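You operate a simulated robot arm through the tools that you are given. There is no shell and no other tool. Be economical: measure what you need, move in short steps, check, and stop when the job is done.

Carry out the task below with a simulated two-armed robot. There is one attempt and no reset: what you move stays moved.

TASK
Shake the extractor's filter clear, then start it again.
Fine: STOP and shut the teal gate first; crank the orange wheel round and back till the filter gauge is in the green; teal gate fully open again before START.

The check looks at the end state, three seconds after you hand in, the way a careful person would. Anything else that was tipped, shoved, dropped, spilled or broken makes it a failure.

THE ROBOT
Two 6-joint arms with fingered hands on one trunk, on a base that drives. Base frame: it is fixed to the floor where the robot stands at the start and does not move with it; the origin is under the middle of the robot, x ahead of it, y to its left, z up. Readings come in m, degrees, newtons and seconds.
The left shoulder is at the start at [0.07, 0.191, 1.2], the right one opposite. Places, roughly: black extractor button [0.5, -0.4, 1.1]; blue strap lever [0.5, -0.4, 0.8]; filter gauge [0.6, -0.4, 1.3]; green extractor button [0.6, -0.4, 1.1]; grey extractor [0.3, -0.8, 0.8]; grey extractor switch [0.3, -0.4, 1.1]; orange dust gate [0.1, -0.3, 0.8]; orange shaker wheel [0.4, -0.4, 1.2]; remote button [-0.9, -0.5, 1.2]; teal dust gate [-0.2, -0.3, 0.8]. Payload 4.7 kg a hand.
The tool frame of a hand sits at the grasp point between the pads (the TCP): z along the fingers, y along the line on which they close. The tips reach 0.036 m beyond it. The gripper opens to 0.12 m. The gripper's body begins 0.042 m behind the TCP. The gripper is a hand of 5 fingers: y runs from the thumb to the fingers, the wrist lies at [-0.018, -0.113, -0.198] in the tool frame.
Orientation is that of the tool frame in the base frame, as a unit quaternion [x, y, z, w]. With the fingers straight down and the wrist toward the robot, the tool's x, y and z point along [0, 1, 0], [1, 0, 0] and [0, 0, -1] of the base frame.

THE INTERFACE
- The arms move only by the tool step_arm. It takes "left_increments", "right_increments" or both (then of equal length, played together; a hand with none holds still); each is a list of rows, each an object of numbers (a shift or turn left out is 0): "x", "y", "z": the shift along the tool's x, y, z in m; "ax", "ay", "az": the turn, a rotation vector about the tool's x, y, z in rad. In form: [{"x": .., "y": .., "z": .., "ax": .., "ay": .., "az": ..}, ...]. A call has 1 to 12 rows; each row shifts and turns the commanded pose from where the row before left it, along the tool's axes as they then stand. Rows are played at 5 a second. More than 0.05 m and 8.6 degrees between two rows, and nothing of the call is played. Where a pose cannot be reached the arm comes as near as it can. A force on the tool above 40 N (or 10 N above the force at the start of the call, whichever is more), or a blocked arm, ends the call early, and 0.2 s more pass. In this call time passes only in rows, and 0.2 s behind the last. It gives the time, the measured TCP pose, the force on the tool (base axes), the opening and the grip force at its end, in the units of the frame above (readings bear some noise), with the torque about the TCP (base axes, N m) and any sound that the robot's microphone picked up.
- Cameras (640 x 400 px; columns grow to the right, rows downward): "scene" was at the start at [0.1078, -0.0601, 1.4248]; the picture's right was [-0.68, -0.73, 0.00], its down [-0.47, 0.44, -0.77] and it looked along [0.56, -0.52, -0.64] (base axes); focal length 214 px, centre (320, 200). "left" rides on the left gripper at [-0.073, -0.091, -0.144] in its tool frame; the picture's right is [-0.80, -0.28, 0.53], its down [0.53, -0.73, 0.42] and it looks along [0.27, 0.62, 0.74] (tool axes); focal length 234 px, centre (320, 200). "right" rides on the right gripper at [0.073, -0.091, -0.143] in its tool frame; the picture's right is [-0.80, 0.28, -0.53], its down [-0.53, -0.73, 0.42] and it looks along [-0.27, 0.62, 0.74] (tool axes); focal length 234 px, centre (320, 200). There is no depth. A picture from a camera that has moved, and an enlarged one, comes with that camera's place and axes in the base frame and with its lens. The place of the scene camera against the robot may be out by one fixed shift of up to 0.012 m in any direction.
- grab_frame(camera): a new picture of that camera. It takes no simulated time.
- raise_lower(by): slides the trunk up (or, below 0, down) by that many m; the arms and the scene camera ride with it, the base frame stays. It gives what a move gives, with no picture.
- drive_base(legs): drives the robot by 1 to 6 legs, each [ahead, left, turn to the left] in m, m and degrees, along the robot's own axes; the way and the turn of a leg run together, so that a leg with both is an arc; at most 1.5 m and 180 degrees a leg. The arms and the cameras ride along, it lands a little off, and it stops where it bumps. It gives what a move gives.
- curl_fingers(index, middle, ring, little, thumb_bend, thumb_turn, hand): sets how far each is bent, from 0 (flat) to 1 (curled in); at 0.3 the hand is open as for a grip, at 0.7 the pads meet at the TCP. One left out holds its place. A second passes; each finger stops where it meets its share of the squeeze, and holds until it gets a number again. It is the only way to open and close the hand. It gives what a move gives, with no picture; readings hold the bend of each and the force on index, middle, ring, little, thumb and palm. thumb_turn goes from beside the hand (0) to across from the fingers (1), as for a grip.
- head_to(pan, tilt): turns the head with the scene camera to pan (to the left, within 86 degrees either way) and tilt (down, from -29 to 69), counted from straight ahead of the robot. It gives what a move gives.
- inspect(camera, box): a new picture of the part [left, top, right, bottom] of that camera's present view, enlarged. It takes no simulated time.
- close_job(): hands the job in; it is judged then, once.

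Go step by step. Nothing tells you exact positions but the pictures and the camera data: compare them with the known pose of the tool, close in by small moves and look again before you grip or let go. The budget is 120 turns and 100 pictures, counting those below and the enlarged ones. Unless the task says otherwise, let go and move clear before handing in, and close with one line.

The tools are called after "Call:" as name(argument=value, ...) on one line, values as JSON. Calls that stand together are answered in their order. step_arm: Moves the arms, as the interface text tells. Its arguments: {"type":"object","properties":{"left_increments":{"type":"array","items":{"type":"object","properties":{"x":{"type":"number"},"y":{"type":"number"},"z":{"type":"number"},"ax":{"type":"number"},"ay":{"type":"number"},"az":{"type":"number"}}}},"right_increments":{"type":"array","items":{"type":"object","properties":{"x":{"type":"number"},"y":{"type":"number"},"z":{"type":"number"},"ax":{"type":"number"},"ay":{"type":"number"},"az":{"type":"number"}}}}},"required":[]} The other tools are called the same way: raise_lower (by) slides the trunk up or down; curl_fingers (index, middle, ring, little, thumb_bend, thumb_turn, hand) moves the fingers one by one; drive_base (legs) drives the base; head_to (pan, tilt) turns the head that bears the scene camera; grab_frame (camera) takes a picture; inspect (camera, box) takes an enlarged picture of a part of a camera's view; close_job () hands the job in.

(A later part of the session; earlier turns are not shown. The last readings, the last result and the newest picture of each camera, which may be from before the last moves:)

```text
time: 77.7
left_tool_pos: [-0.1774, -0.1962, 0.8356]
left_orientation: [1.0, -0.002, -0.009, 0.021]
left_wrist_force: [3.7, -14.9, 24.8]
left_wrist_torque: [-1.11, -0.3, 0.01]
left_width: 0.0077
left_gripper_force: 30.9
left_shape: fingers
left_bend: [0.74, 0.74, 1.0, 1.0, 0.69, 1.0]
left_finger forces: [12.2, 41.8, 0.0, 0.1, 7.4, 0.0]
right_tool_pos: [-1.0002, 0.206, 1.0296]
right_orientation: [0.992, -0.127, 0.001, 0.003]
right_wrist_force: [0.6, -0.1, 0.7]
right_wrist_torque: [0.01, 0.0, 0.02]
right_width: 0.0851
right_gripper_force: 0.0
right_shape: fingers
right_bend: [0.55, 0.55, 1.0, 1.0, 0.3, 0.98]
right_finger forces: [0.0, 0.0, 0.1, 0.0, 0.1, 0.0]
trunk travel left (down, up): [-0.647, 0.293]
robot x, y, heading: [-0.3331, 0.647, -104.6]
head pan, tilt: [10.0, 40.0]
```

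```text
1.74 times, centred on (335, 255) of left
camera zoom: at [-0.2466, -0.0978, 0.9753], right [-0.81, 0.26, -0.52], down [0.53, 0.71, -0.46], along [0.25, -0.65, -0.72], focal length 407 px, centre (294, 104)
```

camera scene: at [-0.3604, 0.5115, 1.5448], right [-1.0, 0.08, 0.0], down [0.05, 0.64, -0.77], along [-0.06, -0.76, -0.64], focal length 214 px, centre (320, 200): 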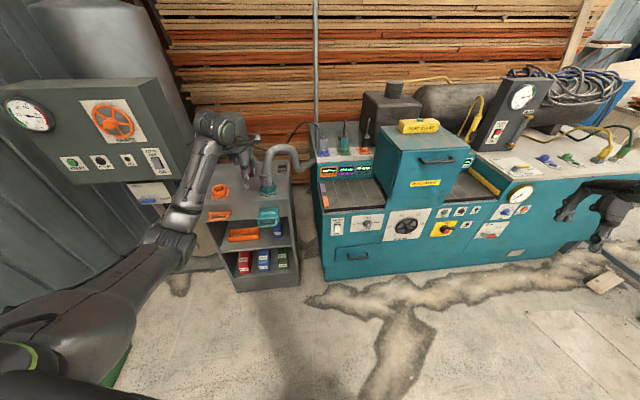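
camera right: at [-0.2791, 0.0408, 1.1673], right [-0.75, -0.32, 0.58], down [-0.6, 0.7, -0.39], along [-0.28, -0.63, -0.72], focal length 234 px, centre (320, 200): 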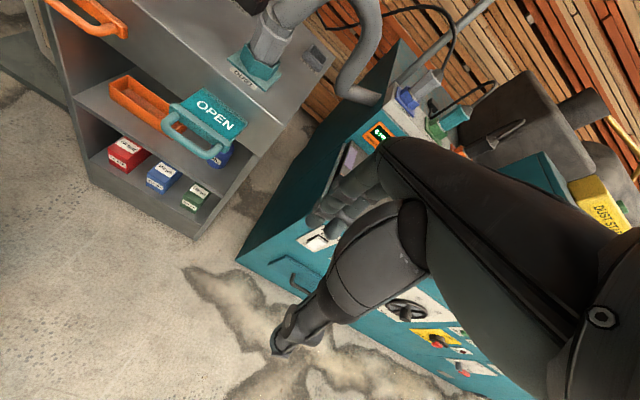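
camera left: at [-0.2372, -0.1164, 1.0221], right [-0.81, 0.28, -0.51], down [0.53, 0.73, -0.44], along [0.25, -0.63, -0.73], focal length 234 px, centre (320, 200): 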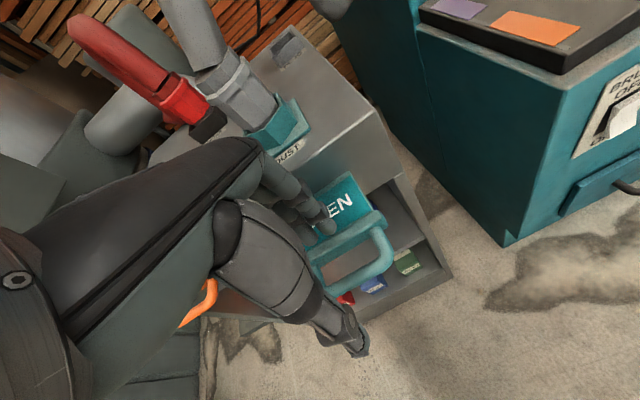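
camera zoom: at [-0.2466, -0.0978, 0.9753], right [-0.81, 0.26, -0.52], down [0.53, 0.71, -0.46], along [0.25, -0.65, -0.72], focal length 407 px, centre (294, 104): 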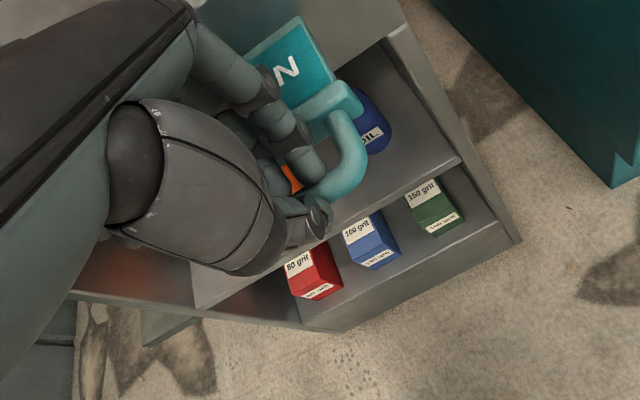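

The middle finger landed on the handle's post, so the hand is not deep enough. I reopen, lift slightly, tuck the middle finger away and go down with the index alone, centred.

Call:
curl_fingers(hand="left", index=0.6, middle=0.6, thumb_bend=0.3)

Call:
step_arm(left_increments=[{"z": -0.03}])

Call:
curl_fingers(hand="left", middle=1)

Call:
inspect(camera="left", box=[250, 140, 420, 370])

Call:
inspect(camera="scene", box=[235, 140, 295, 220])

```text
time: 78.7
left_tool_pos: [-0.1777, -0.193, 0.8359]
left_orientation: [1.0, -0.003, -0.009, 0.019]
left_wrist_force: [1.9, 1.3, 26.0]
left_wrist_torque: [-0.73, -0.36, 0.07]
left_width: 0.0772
left_gripper_force: 16.6
left_shape: fingers
left_bend: [0.6, 0.62, 1.0, 1.0, 0.3, 0.98]
left_finger forces: [0.0, 33.0, 0.0, 0.0, 0.0, 0.0]
right_tool_pos: [-1.0011, 0.2079, 1.0318]
right_orientation: [0.992, -0.127, 0.0, 0.004]
right_wrist_force: [0.3, 0.4, 0.1]
right_wrist_torque: [0.02, 0.02, 0.01]
right_width: 0.0851
right_gripper_force: 0.1
right_shape: fingers
right_bend: [0.55, 0.55, 1.0, 1.0, 0.3, 0.98]
right_finger forces: [0.1, 0.0, 0.0, 0.0, 0.0, 0.0]
trunk travel left (down, up): [-0.647, 0.293]
robot x, y, heading: [-0.3366, 0.6462, -105.0]
head pan, tilt: [10.0, 40.0]
```

```text
time: 79.0
left_tool_pos: [-0.1754, -0.1965, 0.8596]
left_orientation: [1.0, -0.002, -0.01, 0.014]
left_wrist_force: [0.2, -0.1, 0.1]
left_wrist_torque: [0.01, 0.0, 0.01]
left_width: 0.0771
left_gripper_force: 0.0
left_shape: fingers
left_bend: [0.6, 0.6, 1.0, 1.0, 0.3, 0.98]
left_finger forces: [0.0, 0.0, 0.1, 0.0, 0.0, 0.0]
right_tool_pos: [-0.9994, 0.2027, 1.028]
right_orientation: [0.992, -0.126, 0.0, 0.001]
right_wrist_force: [0.1, -0.8, -0.9]
right_wrist_torque: [0.02, 0.01, -0.03]
right_width: 0.0849
right_gripper_force: 0.1
right_shape: fingers
right_bend: [0.55, 0.55, 1.0, 1.0, 0.3, 0.98]
right_finger forces: [0.1, 0.0, 0.1, 0.0, 0.0, 0.1]
trunk travel left (down, up): [-0.647, 0.293]
robot x, y, heading: [-0.3362, 0.6465, -104.8]
head pan, tilt: [10.0, 40.0]
```

```text
time: 80.0
left_tool_pos: [-0.175, -0.1963, 0.8624]
left_orientation: [1.0, -0.003, -0.009, 0.018]
left_wrist_force: [0.9, -0.1, -1.0]
left_wrist_torque: [-0.01, -0.01, -0.02]
left_width: 0.0771
left_gripper_force: 0.1
left_shape: fingers
left_bend: [0.6, 1.0, 1.0, 1.0, 0.3, 0.98]
left_finger forces: [0.0, 0.0, 0.0, 0.1, 0.1, 0.0]
right_tool_pos: [-0.999, 0.2049, 1.0296]
right_orientation: [0.992, -0.126, 0.001, 0.002]
right_wrist_force: [0.3, 0.1, 0.4]
right_wrist_torque: [0.03, 0.01, 0.0]
right_width: 0.085
right_gripper_force: 0.1
right_shape: fingers
right_bend: [0.55, 0.55, 1.0, 1.0, 0.3, 0.98]
right_finger forces: [0.0, 0.0, 0.1, 0.0, 0.0, 0.0]
trunk travel left (down, up): [-0.647, 0.293]
robot x, y, heading: [-0.3335, 0.6474, -104.8]
head pan, tilt: [10.0, 40.0]
```

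```text
1.74 times, centred on (335, 255) of left
camera zoom: at [-0.2455, -0.1, 1.0031], right [-0.81, 0.27, -0.52], down [0.53, 0.71, -0.46], along [0.25, -0.65, -0.72], focal length 407 px, centre (294, 104)
```

zoom: 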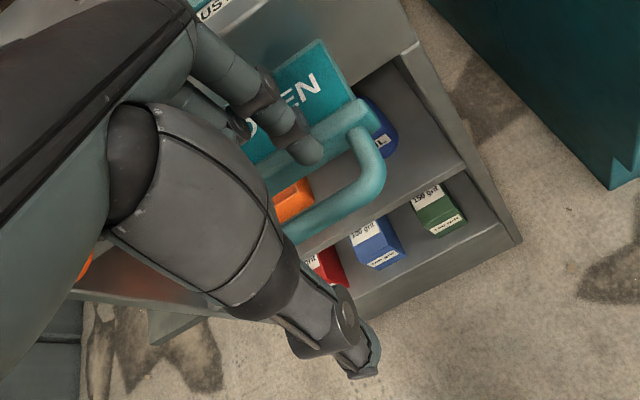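

```text
5.00 times, centred on (265, 180) of scene
camera zoom: at [-0.3598, 0.5113, 1.3948], right [-1.0, 0.08, 0.0], down [0.05, 0.64, -0.77], along [-0.06, -0.76, -0.64], focal length 1072 px, centre (595, 300)
```

zoom: 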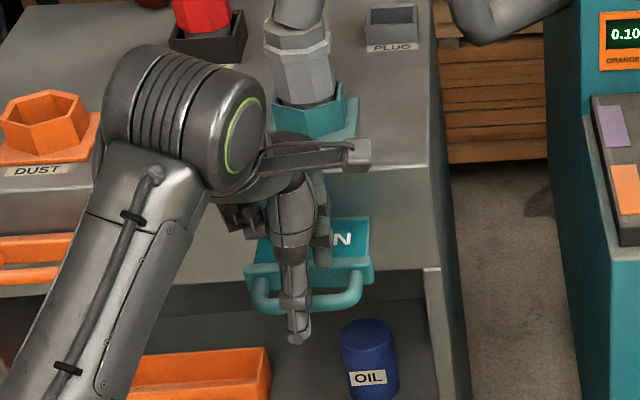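

Call:
step_arm(left_increments=[{"x": 0.004, "y": -0.007, "ax": -0.03}, {"z": 0.013}, {"z": 0.013}, {"z": 0.013}])

Call:
inspect(camera="left", box=[250, 140, 420, 370])

```text
time: 81.0
left_tool_pos: [-0.1738, -0.1914, 0.8232]
left_orientation: [0.999, -0.002, -0.009, 0.033]
left_wrist_force: [0.0, -0.5, 0.5]
left_wrist_torque: [0.04, 0.0, 0.01]
left_width: 0.0774
left_gripper_force: 0.1
left_shape: fingers
left_bend: [0.6, 1.0, 1.0, 1.0, 0.3, 0.98]
left_finger forces: [0.0, 0.0, 0.0, 0.0, 0.0, 0.1]
right_tool_pos: [-1.0011, 0.2032, 1.0307]
right_orientation: [0.992, -0.125, -0.002, 0.002]
right_wrist_force: [0.2, -0.1, 0.2]
right_wrist_torque: [0.0, -0.01, 0.02]
right_width: 0.0852
right_gripper_force: 0.0
right_shape: fingers
right_bend: [0.55, 0.55, 1.0, 1.0, 0.3, 0.98]
right_finger forces: [0.0, 0.0, 0.0, 0.1, 0.1, 0.0]
trunk travel left (down, up): [-0.647, 0.293]
robot x, y, heading: [-0.3343, 0.6473, -104.7]
head pan, tilt: [10.0, 40.0]
```

```text
1.74 times, centred on (335, 255) of left
camera zoom: at [-0.2433, -0.0897, 0.9604], right [-0.81, 0.25, -0.53], down [0.53, 0.7, -0.48], along [0.25, -0.67, -0.7], focal length 407 px, centre (294, 104)
```

zoom: 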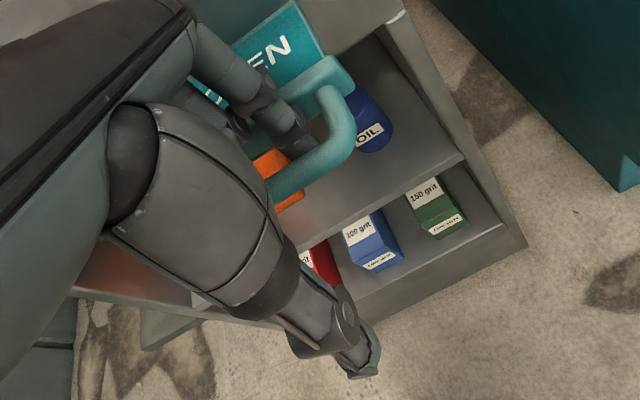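

The index is down in the gap. I correct the small tilt, go 1 cm deeper and close thumb and index on the bar.

Call:
step_arm(left_increments=[{"z": 0.01, "ax": 0.04}])

Call:
curl_fingers(hand="left", index=0.72, thumb_bend=0.7)

Call:
inspect(camera="left", box=[250, 140, 420, 370])

```text
time: 81.5
left_tool_pos: [-0.1719, -0.1912, 0.8129]
left_orientation: [1.0, -0.003, -0.008, 0.013]
left_wrist_force: [-0.6, -0.2, -0.4]
left_wrist_torque: [-0.01, 0.0, -0.05]
left_width: 0.0772
left_gripper_force: 0.0
left_shape: fingers
left_bend: [0.6, 1.0, 1.0, 1.0, 0.3, 0.98]
left_finger forces: [0.1, 0.0, 0.0, 0.1, 0.0, 0.0]
right_tool_pos: [-1.0, 0.2037, 1.029]
right_orientation: [0.992, -0.127, 0.0, 0.003]
right_wrist_force: [0.3, 0.7, 0.0]
right_wrist_torque: [-0.05, -0.02, 0.02]
right_width: 0.0852
right_gripper_force: 0.0
right_shape: fingers
right_bend: [0.55, 0.55, 1.0, 1.0, 0.3, 0.98]
right_finger forces: [0.0, 0.1, 0.0, 0.0, 0.0, 0.0]
trunk travel left (down, up): [-0.647, 0.293]
robot x, y, heading: [-0.333, 0.646, -104.7]
head pan, tilt: [10.0, 40.0]
```

```text
time: 82.5
left_tool_pos: [-0.1729, -0.1923, 0.8122]
left_orientation: [1.0, -0.003, -0.009, 0.012]
left_wrist_force: [-0.4, -5.0, -5.4]
left_wrist_torque: [0.0, -0.01, 0.04]
left_width: 0.0053
left_gripper_force: 3.4
left_shape: fingers
left_bend: [0.71, 1.0, 1.0, 1.0, 0.7, 1.0]
left_finger forces: [6.4, 0.0, 0.1, 0.0, 0.1, 0.0]
right_tool_pos: [-0.9998, 0.2038, 1.0296]
right_orientation: [0.992, -0.126, -0.001, 0.002]
right_wrist_force: [-0.2, 0.7, -0.4]
right_wrist_torque: [-0.01, 0.04, -0.03]
right_width: 0.0849
right_gripper_force: 0.0
right_shape: fingers
right_bend: [0.55, 0.55, 1.0, 1.0, 0.3, 0.98]
right_finger forces: [0.1, 0.0, 0.0, 0.0, 0.1, 0.0]
trunk travel left (down, up): [-0.647, 0.293]
robot x, y, heading: [-0.3354, 0.6469, -104.6]
head pan, tilt: [10.0, 40.0]
```

```text
1.74 times, centred on (335, 255) of left
camera zoom: at [-0.2423, -0.0969, 0.9534], right [-0.81, 0.27, -0.52], down [0.53, 0.72, -0.45], along [0.25, -0.64, -0.73], focal length 407 px, centre (294, 104)
```

zoom: 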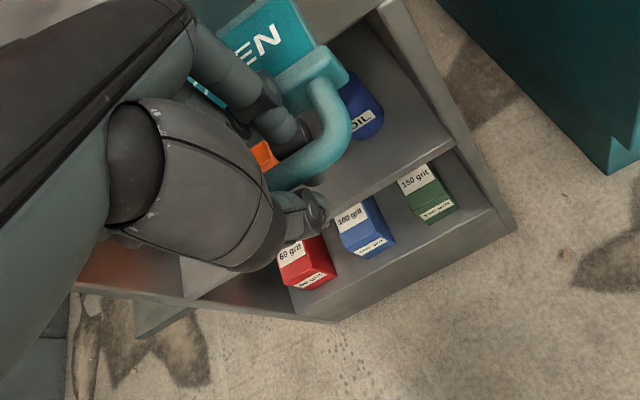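

The bar is between index and thumb. Now I push it in toward the cart.

Call:
curl_fingers(hand="left", thumb_bend=0.85)

Call:
step_arm(left_increments=[{"y": 0.015}, {"y": 0.015}, {"y": 0.015}, {"y": 0.015}])

Call:
grab_frame(camera="left")

```text
time: 83.5
left_tool_pos: [-0.1723, -0.1925, 0.811]
left_orientation: [1.0, -0.003, -0.009, 0.01]
left_wrist_force: [1.7, 2.0, -13.1]
left_wrist_torque: [0.09, -0.06, 0.05]
left_width: 0.0001
left_gripper_force: 9.3
left_shape: fingers
left_bend: [0.71, 1.0, 1.0, 1.0, 0.75, 1.0]
left_finger forces: [2.2, 0.0, 0.0, 0.0, 16.9, 0.0]
right_tool_pos: [-1.0004, 0.2034, 1.03]
right_orientation: [0.992, -0.126, -0.001, 0.002]
right_wrist_force: [0.5, -0.3, 0.4]
right_wrist_torque: [-0.02, 0.0, -0.02]
right_width: 0.0852
right_gripper_force: 0.2
right_shape: fingers
right_bend: [0.55, 0.55, 1.0, 1.0, 0.3, 0.98]
right_finger forces: [0.1, 0.0, 0.0, 0.0, 0.0, 0.0]
trunk travel left (down, up): [-0.647, 0.293]
robot x, y, heading: [-0.3356, 0.6463, -104.7]
head pan, tilt: [10.0, 40.0]
```

```text
time: 84.5
left_tool_pos: [-0.1705, -0.2519, 0.8122]
left_orientation: [1.0, -0.002, -0.008, 0.01]
left_wrist_force: [5.9, -0.2, -19.9]
left_wrist_torque: [0.09, -0.13, 0.1]
left_width: 0.0
left_gripper_force: 14.4
left_shape: fingers
left_bend: [0.71, 1.0, 1.0, 1.0, 0.75, 1.0]
left_finger forces: [9.6, 0.0, 0.0, 0.0, 18.3, 0.0]
right_tool_pos: [-0.9994, 0.2023, 1.0295]
right_orientation: [0.992, -0.126, 0.0, 0.001]
right_wrist_force: [0.3, -0.3, -0.3]
right_wrist_torque: [-0.02, 0.04, -0.03]
right_width: 0.0849
right_gripper_force: 0.0
right_shape: fingers
right_bend: [0.55, 0.55, 1.0, 1.0, 0.3, 0.98]
right_finger forces: [0.0, 0.0, 0.0, 0.1, 0.1, 0.1]
trunk travel left (down, up): [-0.647, 0.293]
robot x, y, heading: [-0.3363, 0.6478, -104.6]
head pan, tilt: [10.0, 40.0]
```

```text
49 pictures are left
camera left: at [-0.2406, -0.158, 0.9532], right [-0.81, 0.27, -0.52], down [0.53, 0.72, -0.45], along [0.25, -0.64, -0.73], focal length 234 px, centre (320, 200)
```

left: 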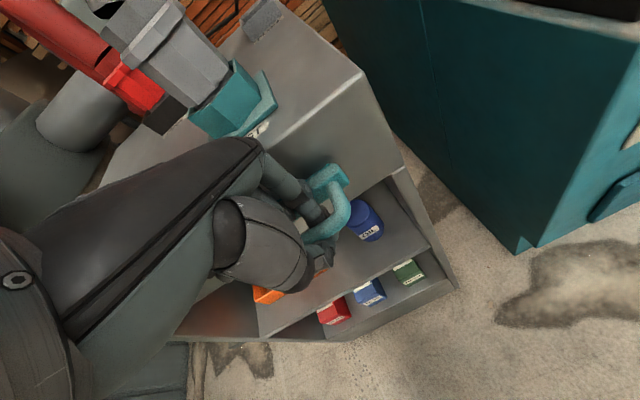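

Nearly shut. I push on in small steps until it stops, then compare with the orange gate.

Call:
step_arm(left_increments=[{"y": 0.008}, {"y": 0.008}, {"y": 0.008}, {"y": 0.008}])

Call:
inspect(camera="left", box=[220, 100, 420, 300])

Call:
inspect(camera="scene", box=[190, 110, 320, 230])

```text
time: 85.4
left_tool_pos: [-0.1706, -0.2688, 0.8126]
left_orientation: [1.0, -0.002, -0.008, 0.005]
left_wrist_force: [2.8, 26.1, 1.1]
left_wrist_torque: [0.08, -0.03, -0.12]
left_width: 0.0
left_gripper_force: 18.4
left_shape: fingers
left_bend: [0.72, 1.0, 1.0, 1.0, 0.73, 1.0]
left_finger forces: [12.9, 0.1, 0.0, 0.0, 23.6, 0.1]
right_tool_pos: [-0.9998, 0.2073, 1.0323]
right_orientation: [0.992, -0.125, 0.001, 0.003]
right_wrist_force: [-0.4, 0.5, -0.2]
right_wrist_torque: [-0.04, -0.05, -0.01]
right_width: 0.0852
right_gripper_force: 0.1
right_shape: fingers
right_bend: [0.55, 0.55, 1.0, 1.0, 0.3, 0.98]
right_finger forces: [0.1, 0.0, 0.0, 0.1, 0.0, 0.1]
trunk travel left (down, up): [-0.647, 0.293]
robot x, y, heading: [-0.3352, 0.6474, -104.6]
head pan, tilt: [10.0, 40.0]
stopped in row 4 (left hand): the force on the tool passed its limit at 44 N (the readings are from after the stop); the commanded pose is now the measured one
```

```text
2.00 times, centred on (320, 200) of left
camera zoom: at [-0.2425, -0.1757, 0.9551], right [-0.81, 0.28, -0.52], down [0.53, 0.73, -0.44], along [0.25, -0.63, -0.74], focal length 468 px, centre (320, 200)
```

zoom: 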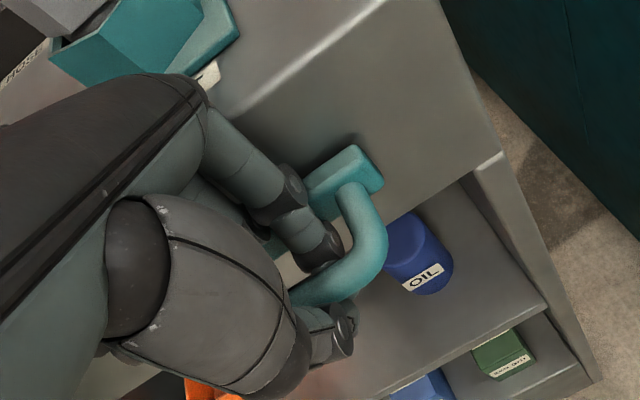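

```text
3.33 times, centred on (255, 170) of scene
camera zoom: at [-0.3599, 0.5171, 1.3956], right [-1.0, 0.08, 0.0], down [0.05, 0.64, -0.77], along [-0.06, -0.77, -0.64], focal length 715 px, centre (537, 300)
```

zoom: 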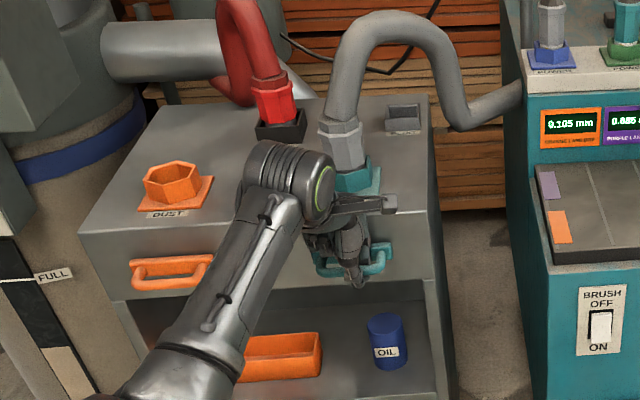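

The gate is fully shut against the cart face. I let go and lift straight out.

Call:
curl_fingers(hand="left", index=0.6, thumb_bend=0.3)

Call:
step_arm(left_increments=[{"z": -0.02}, {"z": -0.03}, {"z": -0.04}, {"z": -0.04, "y": -0.02}, {"y": -0.04}])

Call:
inspect(camera="scene", box=[190, 110, 320, 230])

```text
time: 86.4
left_tool_pos: [-0.1736, -0.2727, 0.8136]
left_orientation: [1.0, -0.003, -0.009, 0.008]
left_wrist_force: [-0.5, 13.3, 3.8]
left_wrist_torque: [-0.17, 0.05, -0.11]
left_width: 0.0586
left_gripper_force: 7.1
left_shape: fingers
left_bend: [0.7, 1.0, 1.0, 1.0, 0.3, 0.98]
left_finger forces: [13.4, 0.8, 0.0, 0.1, 0.0, 0.1]
right_tool_pos: [-0.9998, 0.2064, 1.0316]
right_orientation: [0.992, -0.125, 0.0, 0.003]
right_wrist_force: [0.0, 0.0, 0.1]
right_wrist_torque: [-0.01, 0.02, -0.02]
right_width: 0.085
right_gripper_force: 0.0
right_shape: fingers
right_bend: [0.55, 0.55, 1.0, 1.0, 0.3, 0.98]
right_finger forces: [0.0, 0.1, 0.1, 0.0, 0.1, 0.0]
trunk travel left (down, up): [-0.647, 0.293]
robot x, y, heading: [-0.3385, 0.6477, -104.6]
head pan, tilt: [10.0, 40.0]
```

```text
time: 87.6
left_tool_pos: [-0.1707, -0.2089, 0.9423]
left_orientation: [1.0, -0.003, -0.009, 0.006]
left_wrist_force: [0.0, -0.2, 0.8]
left_wrist_torque: [-0.02, -0.03, 0.0]
left_width: 0.0773
left_gripper_force: 0.1
left_shape: fingers
left_bend: [0.6, 1.0, 1.0, 1.0, 0.3, 0.98]
left_finger forces: [0.1, 0.0, 0.0, 0.0, 0.0, 0.0]
right_tool_pos: [-0.9993, 0.2063, 1.0303]
right_orientation: [0.992, -0.126, -0.001, 0.002]
right_wrist_force: [0.4, -0.5, -0.2]
right_wrist_torque: [-0.01, 0.0, 0.01]
right_width: 0.0852
right_gripper_force: 0.1
right_shape: fingers
right_bend: [0.55, 0.55, 1.0, 1.0, 0.3, 0.98]
right_finger forces: [0.0, 0.1, 0.0, 0.1, 0.1, 0.0]
trunk travel left (down, up): [-0.647, 0.293]
robot x, y, heading: [-0.3349, 0.6461, -104.8]
head pan, tilt: [10.0, 40.0]
```

```text
3.33 times, centred on (255, 170) of scene
camera zoom: at [-0.359, 0.5128, 1.3949], right [-1.0, 0.08, 0.0], down [0.05, 0.64, -0.77], along [-0.06, -0.76, -0.64], focal length 715 px, centre (537, 300)
```

zoom: 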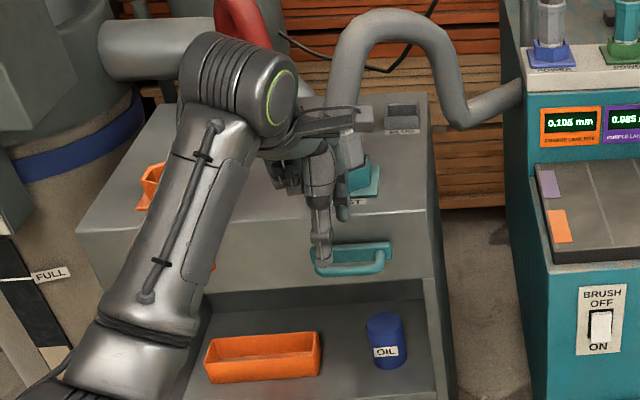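

Gate confirmed shut. Now I go back to the panel for the shaker wheel.

Call:
raise_lower(by=0.15)

Call:
drive_base(legs=[[-0.05, 0, 14.8], [0, 0.38, 0], [0.17, 0.03, 0]])

Call:
curl_fingers(hand="left", index=0, middle=1, thumb_bend=1, thumb_turn=0.5)

Call:
step_arm(left_increments=[{"ax": -0.14}, {"ax": -0.14}, {"ax": -0.14}, {"ax": -0.14}, {"ax": -0.14}])

Call:
head_to(pan=15, tilt=25)

Call:
grab_frame(camera="scene")

Call:
grab_frame(camera="left")

```text
time: 89.3
left_tool_pos: [-0.1716, -0.2089, 1.0911]
left_orientation: [1.0, -0.002, -0.008, 0.007]
left_wrist_force: [0.3, -1.2, -0.3]
left_wrist_torque: [-0.03, -0.04, -0.02]
left_width: 0.0771
left_gripper_force: 0.0
left_shape: fingers
left_bend: [0.6, 1.0, 1.0, 1.0, 0.3, 0.98]
left_finger forces: [0.0, 0.0, 0.1, 0.0, 0.0, 0.0]
right_tool_pos: [-1.0005, 0.2045, 1.1794]
right_orientation: [0.992, -0.125, 0.001, 0.002]
right_wrist_force: [0.4, 0.1, -0.4]
right_wrist_torque: [0.0, -0.02, 0.02]
right_width: 0.0853
right_gripper_force: 0.0
right_shape: fingers
right_bend: [0.55, 0.55, 1.0, 1.0, 0.3, 0.98]
right_finger forces: [0.0, 0.0, 0.0, 0.0, 0.0, 0.0]
trunk travel left (down, up): [-0.797, 0.143]
robot x, y, heading: [-0.3347, 0.6471, -104.7]
head pan, tilt: [10.0, 40.0]
```

```text
time: 93.6
left_tool_pos: [0.4509, -0.2503, 1.0929]
left_orientation: [0.991, 0.13, -0.009, 0.009]
left_wrist_force: [-0.5, 0.4, 0.4]
left_wrist_torque: [-0.04, 0.01, 0.04]
left_width: 0.0774
left_gripper_force: 0.2
left_shape: fingers
left_bend: [0.6, 1.0, 1.0, 1.0, 0.3, 0.98]
left_finger forces: [0.0, 0.0, 0.0, 0.0, 0.0, 0.1]
right_tool_pos: [-0.4558, -0.0666, 1.1816]
right_orientation: [1.0, 0.006, 0.001, 0.004]
right_wrist_force: [-0.8, -0.4, -0.2]
right_wrist_torque: [-0.03, -0.01, -0.02]
right_width: 0.0853
right_gripper_force: 0.0
right_shape: fingers
right_bend: [0.55, 0.55, 1.0, 1.0, 0.3, 0.98]
right_finger forces: [0.1, 0.0, 0.0, 0.0, 0.1, 0.1]
trunk travel left (down, up): [-0.797, 0.143]
robot x, y, heading: [0.0703, 0.5328, -89.4]
head pan, tilt: [10.0, 40.0]
```

```text
time: 94.6
left_tool_pos: [0.4516, -0.2503, 1.0921]
left_orientation: [0.991, 0.13, -0.008, 0.007]
left_wrist_force: [0.3, 0.4, 0.0]
left_wrist_torque: [-0.01, 0.02, 0.02]
left_width: 0.061
left_gripper_force: 0.1
left_shape: fingers
left_bend: [0.0, 1.0, 1.0, 1.0, 1.0, 0.51]
left_finger forces: [0.0, 0.0, 0.0, 0.0, 0.0, 0.0]
right_tool_pos: [-0.4556, -0.0687, 1.1817]
right_orientation: [1.0, 0.006, 0.001, 0.002]
right_wrist_force: [-0.4, 0.0, 0.2]
right_wrist_torque: [0.0, -0.01, 0.0]
right_width: 0.0853
right_gripper_force: 0.0
right_shape: fingers
right_bend: [0.55, 0.55, 1.0, 1.0, 0.3, 0.98]
right_finger forces: [0.0, 0.1, 0.0, 0.1, 0.0, 0.1]
trunk travel left (down, up): [-0.797, 0.143]
robot x, y, heading: [0.068, 0.5357, -89.3]
head pan, tilt: [10.0, 40.0]
```

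```text
time: 95.8
left_tool_pos: [0.4511, -0.2517, 1.0921]
left_orientation: [0.928, 0.124, 0.038, 0.349]
left_wrist_force: [0.7, 0.3, 0.4]
left_wrist_torque: [0.03, 0.04, -0.03]
left_width: 0.0606
left_gripper_force: 0.1
left_shape: fingers
left_bend: [0.0, 1.0, 1.0, 1.0, 1.0, 0.51]
left_finger forces: [0.0, 0.1, 0.1, 0.1, 0.0, 0.1]
right_tool_pos: [-0.4565, -0.0687, 1.1793]
right_orientation: [1.0, 0.006, 0.001, 0.003]
right_wrist_force: [-0.3, 0.3, 0.5]
right_wrist_torque: [0.02, 0.01, 0.02]
right_width: 0.0852
right_gripper_force: 0.0
right_shape: fingers
right_bend: [0.55, 0.55, 1.0, 1.0, 0.3, 0.98]
right_finger forces: [0.0, 0.0, 0.0, 0.0, 0.0, 0.1]
trunk travel left (down, up): [-0.797, 0.143]
robot x, y, heading: [0.0674, 0.5325, -89.4]
head pan, tilt: [10.0, 40.0]
```

```text
time: 96.6
left_tool_pos: [0.4504, -0.2532, 1.0918]
left_orientation: [0.929, 0.124, 0.037, 0.346]
left_wrist_force: [0.1, -0.8, -0.4]
left_wrist_torque: [-0.03, 0.01, 0.02]
left_width: 0.0608
left_gripper_force: 0.0
left_shape: fingers
left_bend: [0.0, 1.0, 1.0, 1.0, 1.0, 0.51]
left_finger forces: [0.0, 0.0, 0.1, 0.1, 0.0, 0.0]
right_tool_pos: [-0.4572, -0.069, 1.1812]
right_orientation: [1.0, 0.006, 0.002, 0.001]
right_wrist_force: [0.4, -0.5, -0.5]
right_wrist_torque: [-0.01, 0.01, 0.01]
right_width: 0.0853
right_gripper_force: 0.1
right_shape: fingers
right_bend: [0.55, 0.55, 1.0, 1.0, 0.3, 0.98]
right_finger forces: [0.1, 0.0, 0.0, 0.1, 0.0, 0.0]
trunk travel left (down, up): [-0.797, 0.143]
robot x, y, heading: [0.0704, 0.531, -89.4]
head pan, tilt: [15.0, 25.0]
```

```text
45 pictures are left
camera scene: at [0.0892, 0.3911, 1.568], right [-0.96, -0.27, 0.0], down [-0.11, 0.41, -0.91], along [0.24, -0.87, -0.42], focal length 214 px, centre (320, 200)
```

scene: 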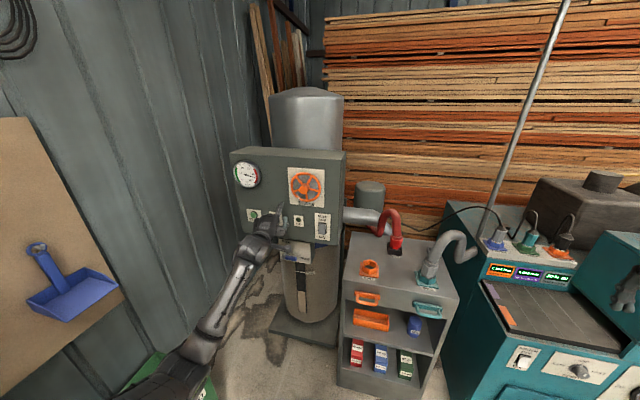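

```text
44 pictures are left
camera left: at [0.3399, -0.1127, 1.1407], right [-0.75, -0.34, -0.57], down [0.43, 0.4, -0.81], along [0.5, -0.85, -0.16], focal length 234 px, centre (320, 200)
```

left: 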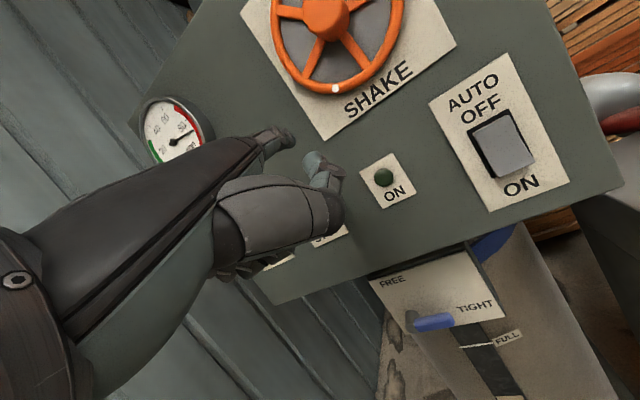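

I square the hand's yaw and take close looks at the wheel.

Call:
step_arm(left_increments=[{"ay": -0.084, "az": 0.1, "z": -0.02}, {"ay": -0.084, "az": 0.1, "z": -0.02}, {"y": 0.03}])

Call:
inspect(camera="scene", box=[225, 140, 345, 260])

Call:
grab_frame(camera="left")

```text
time: 97.4
left_tool_pos: [0.4446, -0.2501, 1.1411]
left_orientation: [0.937, 0.001, -0.006, 0.35]
left_wrist_force: [-0.6, 0.9, -0.3]
left_wrist_torque: [0.01, -0.02, 0.0]
left_width: 0.0608
left_gripper_force: 0.0
left_shape: fingers
left_bend: [0.0, 1.0, 1.0, 1.0, 1.0, 0.51]
left_finger forces: [0.0, 0.0, 0.1, 0.0, 0.0, 0.1]
right_tool_pos: [-0.4586, -0.0714, 1.1788]
right_orientation: [1.0, 0.006, 0.002, 0.002]
right_wrist_force: [0.0, -0.9, -0.5]
right_wrist_torque: [0.04, -0.01, 0.02]
right_width: 0.0853
right_gripper_force: 0.2
right_shape: fingers
right_bend: [0.55, 0.55, 1.0, 1.0, 0.3, 0.98]
right_finger forces: [0.0, 0.0, 0.1, 0.1, 0.0, 0.0]
trunk travel left (down, up): [-0.797, 0.143]
robot x, y, heading: [0.0655, 0.5326, -89.5]
head pan, tilt: [15.0, 25.0]
```

```text
3.33 times, centred on (285, 200) of scene
camera zoom: at [0.0874, 0.3891, 1.5678], right [-0.96, -0.27, 0.0], down [-0.11, 0.41, -0.91], along [0.24, -0.87, -0.42], focal length 715 px, centre (437, 200)
```

zoom: 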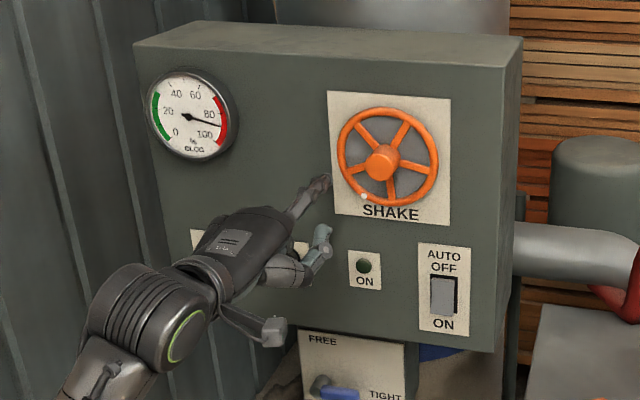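

```text
42 pictures are left
camera left: at [0.3734, -0.0865, 1.1889], right [-0.81, -0.13, -0.57], down [0.52, 0.27, -0.81], along [0.26, -0.95, -0.15], focal length 234 px, centre (320, 200)
```

left: 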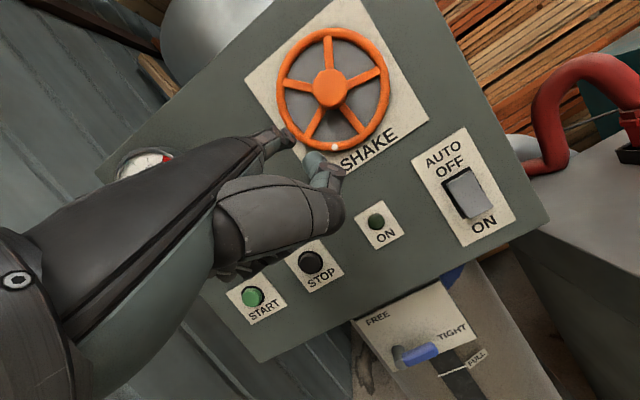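

Wheel centre ≈ (0.364, −0.387, 1.244), rim radius ≈ 0.065 m, five spokes. I bring the index tip in front of the top gap between spokes.

Call:
step_arm(left_increments=[{"x": -0.0285, "y": 0.0123, "z": -0.0302}, {"x": -0.0285, "y": 0.0123, "z": -0.0302}])

Call:
inspect(camera="scene", box=[260, 150, 340, 230])

Call:
inspect(camera="left", box=[220, 60, 420, 200])

```text
time: 98.0
left_tool_pos: [0.3903, -0.2273, 1.2047]
left_orientation: [0.936, 0.002, -0.005, 0.351]
left_wrist_force: [-0.7, 0.1, -0.2]
left_wrist_torque: [-0.02, -0.04, 0.02]
left_width: 0.0606
left_gripper_force: 0.0
left_shape: fingers
left_bend: [0.0, 1.0, 1.0, 1.0, 1.0, 0.51]
left_finger forces: [0.0, 0.0, 0.1, 0.0, 0.0, 0.0]
right_tool_pos: [-0.4581, -0.07, 1.1792]
right_orientation: [1.0, 0.006, 0.002, 0.001]
right_wrist_force: [-0.7, 0.1, -0.4]
right_wrist_torque: [-0.05, -0.02, -0.01]
right_width: 0.0853
right_gripper_force: 0.0
right_shape: fingers
right_bend: [0.55, 0.55, 1.0, 1.0, 0.3, 0.98]
right_finger forces: [0.0, 0.0, 0.2, 0.0, 0.0, 0.1]
trunk travel left (down, up): [-0.797, 0.143]
robot x, y, heading: [0.0665, 0.5301, -89.5]
head pan, tilt: [15.0, 25.0]
```

```text
5.00 times, centred on (300, 190) of scene
camera zoom: at [0.0866, 0.3906, 1.568], right [-0.96, -0.27, 0.0], down [-0.11, 0.41, -0.91], along [0.24, -0.87, -0.42], focal length 1072 px, centre (420, 250)
```

zoom: 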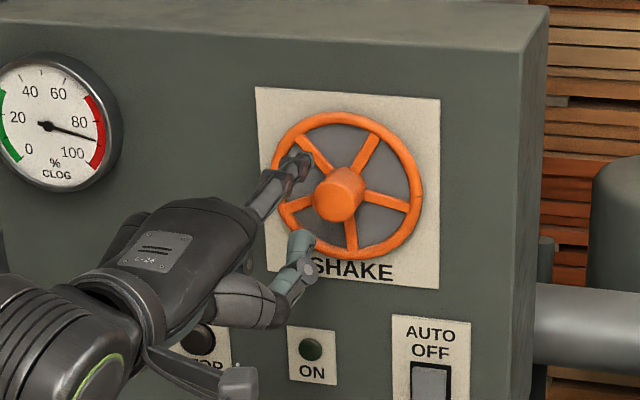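

```text
2.86 times, centred on (320, 130) of left
camera zoom: at [0.3188, -0.0635, 1.2522], right [-0.81, -0.13, -0.57], down [0.52, 0.27, -0.81], along [0.26, -0.95, -0.15], focal length 669 px, centre (320, 400)
```

zoom: 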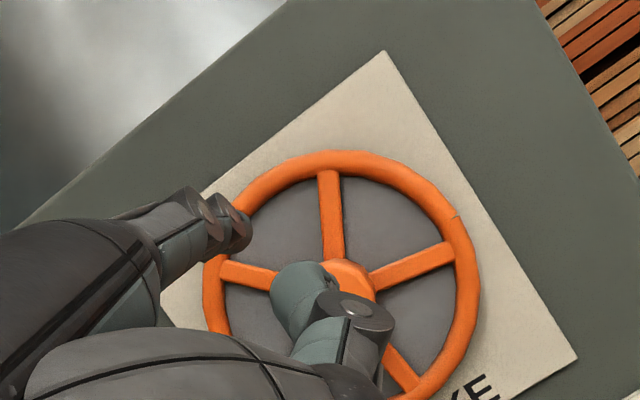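

The straight-ahead path runs into the top gap. I advance 6 cm and look.

Call:
step_arm(left_increments=[{"y": 0.0115, "z": 0.0096}, {"y": 0.0115, "z": 0.0096}, {"y": 0.0077, "z": 0.0064}, {"y": 0.0077, "z": 0.0064}, {"y": 0.0077, "z": 0.0064}])

Call:
inspect(camera="scene", box=[260, 150, 340, 230])

Call:
inspect(camera="left", box=[220, 60, 420, 200])

```text
time: 99.2
left_tool_pos: [0.3899, -0.2801, 1.2094]
left_orientation: [0.935, 0.001, -0.006, 0.354]
left_wrist_force: [-2.3, 34.6, -3.8]
left_wrist_torque: [-2.56, -0.15, -0.43]
left_width: 0.059
left_gripper_force: 17.5
left_shape: fingers
left_bend: [0.01, 1.0, 1.0, 1.0, 1.0, 0.51]
left_finger forces: [35.0, 0.1, 0.1, 0.0, 0.0, 0.0]
right_tool_pos: [-0.4566, -0.0638, 1.1832]
right_orientation: [1.0, 0.008, 0.001, 0.005]
right_wrist_force: [-0.5, -0.4, -0.2]
right_wrist_torque: [-0.01, 0.0, -0.02]
right_width: 0.0851
right_gripper_force: 0.0
right_shape: fingers
right_bend: [0.55, 0.55, 1.0, 1.0, 0.3, 0.98]
right_finger forces: [0.0, 0.0, 0.0, 0.1, 0.0, 0.0]
trunk travel left (down, up): [-0.797, 0.143]
robot x, y, heading: [0.0698, 0.5341, -89.5]
head pan, tilt: [15.0, 25.0]
```

```text
5.00 times, centred on (300, 190) of scene
camera zoom: at [0.0888, 0.3988, 1.5687], right [-0.96, -0.27, 0.0], down [-0.11, 0.4, -0.91], along [0.24, -0.87, -0.42], focal length 1072 px, centre (420, 250)
```

zoom: 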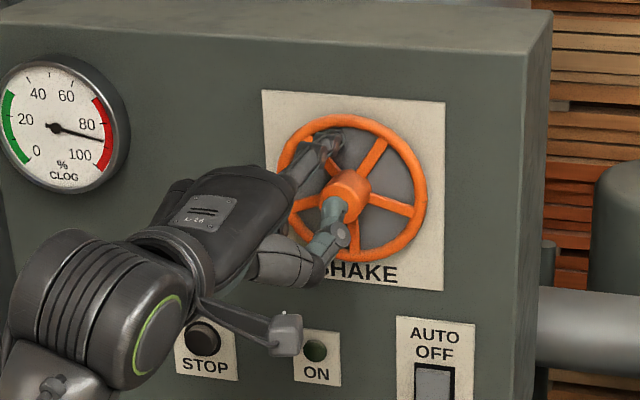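

```text
2.86 times, centred on (320, 130) of left
camera zoom: at [0.3182, -0.1168, 1.2564], right [-0.81, -0.14, -0.57], down [0.52, 0.27, -0.81], along [0.26, -0.95, -0.14], focal length 669 px, centre (320, 400)
```

zoom: 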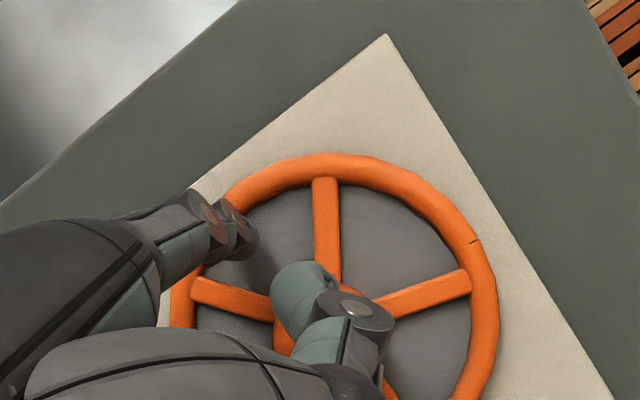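

Call:
inspect(camera="scene", box=[280, 168, 320, 208])

Call:
inspect(camera="left", box=[270, 110, 340, 160])

```text
10.00 times, centred on (300, 188) of scene
camera zoom: at [0.0888, 0.3988, 1.5687], right [-0.96, -0.27, 0.0], down [-0.11, 0.4, -0.91], along [0.24, -0.87, -0.42], focal length 2145 px, centre (520, 320)
```

zoom: 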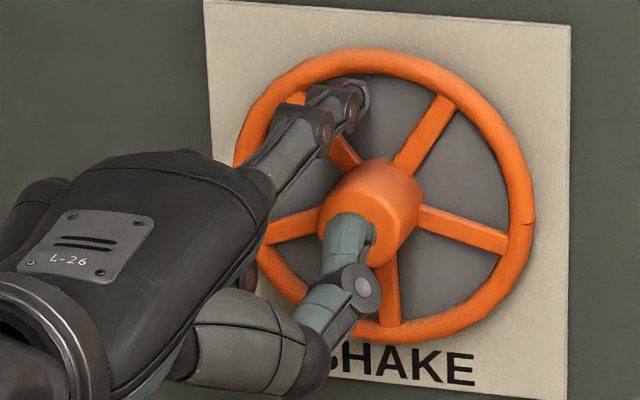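

```text
8.00 times, centred on (305, 135) of left
camera zoom: at [0.3182, -0.1168, 1.2564], right [-0.81, -0.14, -0.57], down [0.52, 0.27, -0.81], along [0.26, -0.95, -0.14], focal length 1873 px, centre (440, 720)
```

zoom: 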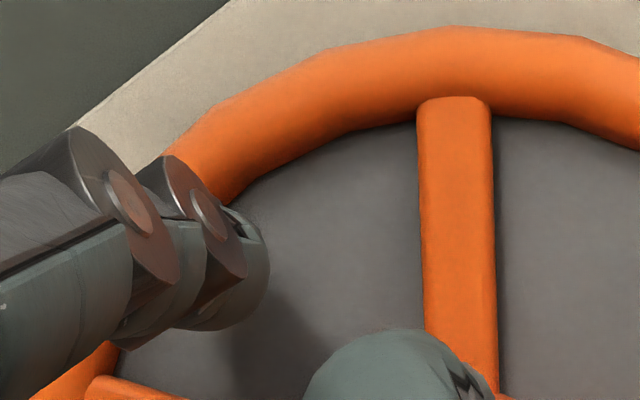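

The fingertip is inside the gap and has reached the back plate. I back off 8 mm and crank clockwise a quarter turn to see how the wheel and gauge respond.

Call:
step_arm(left_increments=[{"x": -0.001, "y": -0.0095, "z": -0.0015}, {"x": -0.0156}, {"x": -0.0148, "y": -0.0033, "z": 0.0038}, {"x": -0.0122, "y": -0.0065, "z": 0.0075}, {"x": -0.008, "y": -0.0088, "z": 0.0101}, {"x": -0.003, "y": -0.0101, "z": 0.0115}])

Call:
inspect(camera="scene", box=[230, 150, 330, 230])

```text
time: 100.6
left_tool_pos: [0.3344, -0.2785, 1.1561]
left_orientation: [0.936, 0.002, -0.006, 0.351]
left_wrist_force: [-1.2, -0.2, 0.0]
left_wrist_torque: [0.01, 0.03, 0.0]
left_width: 0.061
left_gripper_force: 0.1
left_shape: fingers
left_bend: [0.0, 1.0, 1.0, 1.0, 1.0, 0.51]
left_finger forces: [0.1, 0.1, 0.0, 0.1, 0.0, 0.0]
right_tool_pos: [-0.4558, -0.0684, 1.1804]
right_orientation: [1.0, 0.006, 0.001, 0.002]
right_wrist_force: [0.5, 0.1, 0.2]
right_wrist_torque: [0.0, -0.03, -0.01]
right_width: 0.0851
right_gripper_force: 0.0
right_shape: fingers
right_bend: [0.55, 0.55, 1.0, 1.0, 0.3, 0.98]
right_finger forces: [0.0, 0.0, 0.0, 0.0, 0.0, 0.1]
trunk travel left (down, up): [-0.797, 0.143]
robot x, y, heading: [0.0652, 0.5294, -89.4]
head pan, tilt: [15.0, 25.0]
```

```text
5.00 times, centred on (280, 190) of scene
camera zoom: at [0.0892, 0.3908, 1.5681], right [-0.96, -0.27, 0.0], down [-0.11, 0.41, -0.91], along [0.24, -0.87, -0.42], focal length 1072 px, centre (520, 250)
```

zoom: 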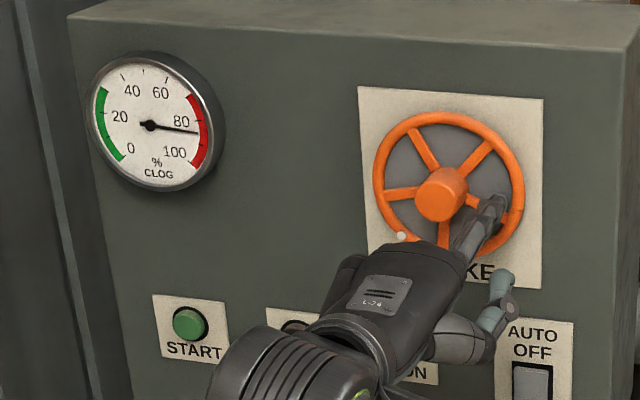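

Call:
inspect(camera="left", box=[220, 0, 460, 180])

Call:
inspect(camera="scene", box=[285, 165, 325, 205])

```text
2.22 times, centred on (340, 90) of left
camera zoom: at [0.2633, -0.1149, 1.2042], right [-0.81, -0.13, -0.57], down [0.52, 0.27, -0.81], along [0.26, -0.95, -0.15], focal length 520 px, centre (276, 444)
```

zoom: 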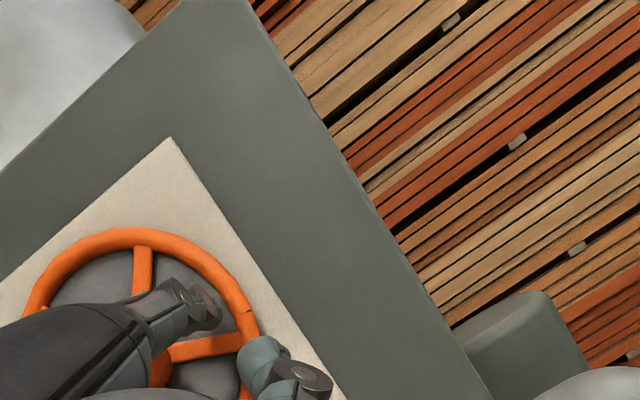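

```text
10.00 times, centred on (305, 185) of scene
camera zoom: at [0.0892, 0.3908, 1.5681], right [-0.96, -0.27, 0.0], down [-0.11, 0.41, -0.91], along [0.24, -0.87, -0.42], focal length 2145 px, centre (470, 350)
```

zoom: 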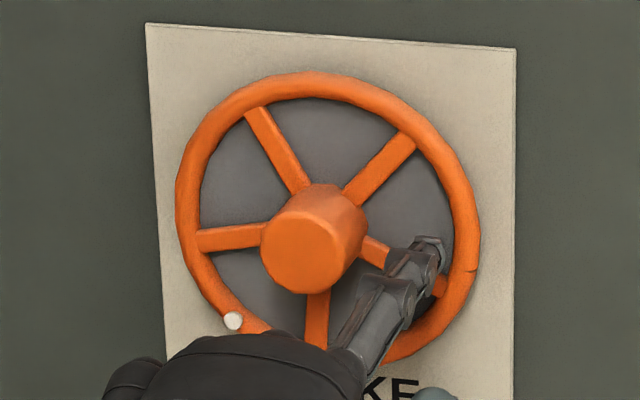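

The wheel turned only about 15° (the finger skipped a spoke), yet the gauge dropped a little. The tip is deeper now, so I continue clockwise and check that the wheel follows.

Call:
step_arm(left_increments=[{"x": 0.0025, "y": -0.0102, "z": 0.0117}, {"x": 0.0075, "y": -0.0089, "z": 0.0102}, {"x": 0.0118, "y": -0.0068, "z": 0.0078}])

Call:
inspect(camera="scene", box=[230, 150, 330, 230])

```text
time: 101.4
left_tool_pos: [0.3575, -0.2801, 1.1179]
left_orientation: [0.936, 0.001, -0.007, 0.352]
left_wrist_force: [-0.3, 0.4, 0.2]
left_wrist_torque: [-0.02, 0.02, -0.01]
left_width: 0.0606
left_gripper_force: 0.1
left_shape: fingers
left_bend: [0.0, 1.0, 1.0, 1.0, 1.0, 0.51]
left_finger forces: [0.0, 0.1, 0.0, 0.0, 0.0, 0.1]
right_tool_pos: [-0.4562, -0.0685, 1.1803]
right_orientation: [1.0, 0.006, 0.0, 0.002]
right_wrist_force: [-1.0, -0.3, 0.3]
right_wrist_torque: [0.02, -0.01, 0.03]
right_width: 0.0852
right_gripper_force: 0.2
right_shape: fingers
right_bend: [0.55, 0.55, 1.0, 1.0, 0.3, 0.98]
right_finger forces: [0.1, 0.1, 0.0, 0.0, 0.1, 0.0]
trunk travel left (down, up): [-0.797, 0.143]
robot x, y, heading: [0.0692, 0.5282, -89.5]
head pan, tilt: [15.0, 25.0]
```

```text
5.00 times, centred on (280, 190) of scene
camera zoom: at [0.0901, 0.3914, 1.5681], right [-0.96, -0.27, 0.0], down [-0.11, 0.41, -0.91], along [0.24, -0.87, -0.42], focal length 1072 px, centre (520, 250)
```

zoom: 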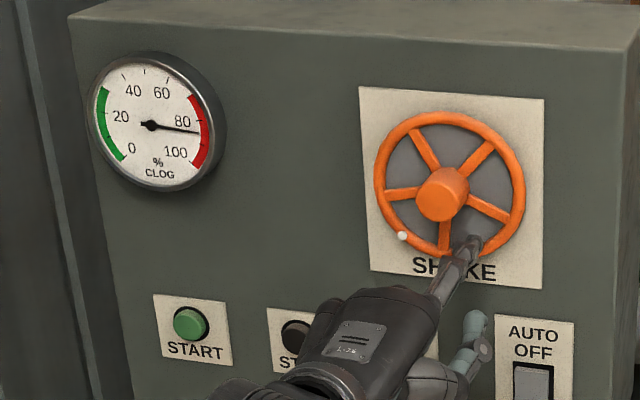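

The finger passed without force, so it may still be in front of the spokes. I press in here to find the depth.

Call:
step_arm(left_increments=[{"y": 0.0038, "z": 0.0032}, {"y": 0.0038, "z": 0.0032}, {"y": 0.0038, "z": 0.0032}, {"y": 0.0038, "z": 0.0032}])

Call:
inspect(camera="left", box=[220, 40, 420, 190])

Call:
inspect(camera="scene", box=[285, 165, 325, 205])

```text
time: 102.1
left_tool_pos: [0.3566, -0.2811, 1.119]
left_orientation: [0.936, 0.001, -0.007, 0.353]
left_wrist_force: [-2.9, 33.7, -3.5]
left_wrist_torque: [-2.82, -0.21, -0.61]
left_width: 0.0605
left_gripper_force: 17.2
left_shape: fingers
left_bend: [0.0, 1.0, 1.0, 1.0, 1.0, 0.51]
left_finger forces: [34.1, 0.0, 0.0, 0.0, 0.1, 0.1]
right_tool_pos: [-0.4549, -0.0639, 1.183]
right_orientation: [1.0, 0.008, 0.002, 0.004]
right_wrist_force: [-0.6, -0.5, 0.3]
right_wrist_torque: [0.02, -0.01, 0.01]
right_width: 0.0851
right_gripper_force: 0.0
right_shape: fingers
right_bend: [0.55, 0.55, 1.0, 1.0, 0.3, 0.98]
right_finger forces: [0.0, 0.0, 0.0, 0.1, 0.0, 0.1]
trunk travel left (down, up): [-0.797, 0.143]
robot x, y, heading: [0.0643, 0.5351, -89.3]
head pan, tilt: [15.0, 25.0]
stopped in row 3 (left hand): the force on the tool passed its limit at 45 N (the readings are from after the stop); the commanded pose is now the measured one
```

```text
2.67 times, centred on (320, 115) of left
camera zoom: at [0.2857, -0.1183, 1.1658], right [-0.81, -0.14, -0.57], down [0.52, 0.27, -0.81], along [0.26, -0.95, -0.15], focal length 624 px, centre (320, 427)
```

zoom: 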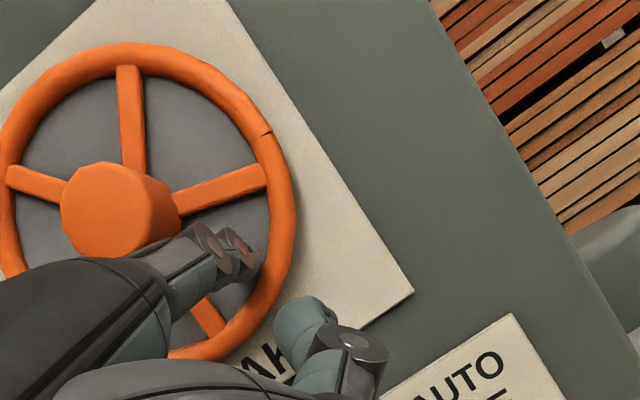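

```text
10.00 times, centred on (305, 185) of scene
camera zoom: at [0.0891, 0.3987, 1.5686], right [-0.96, -0.27, 0.0], down [-0.11, 0.4, -0.91], along [0.25, -0.87, -0.42], focal length 2145 px, centre (470, 350)
```

zoom: 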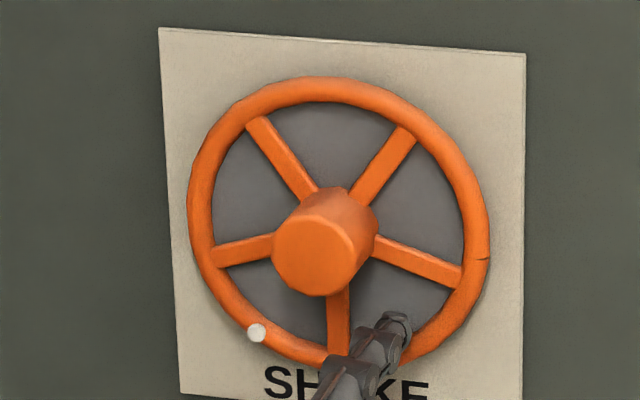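

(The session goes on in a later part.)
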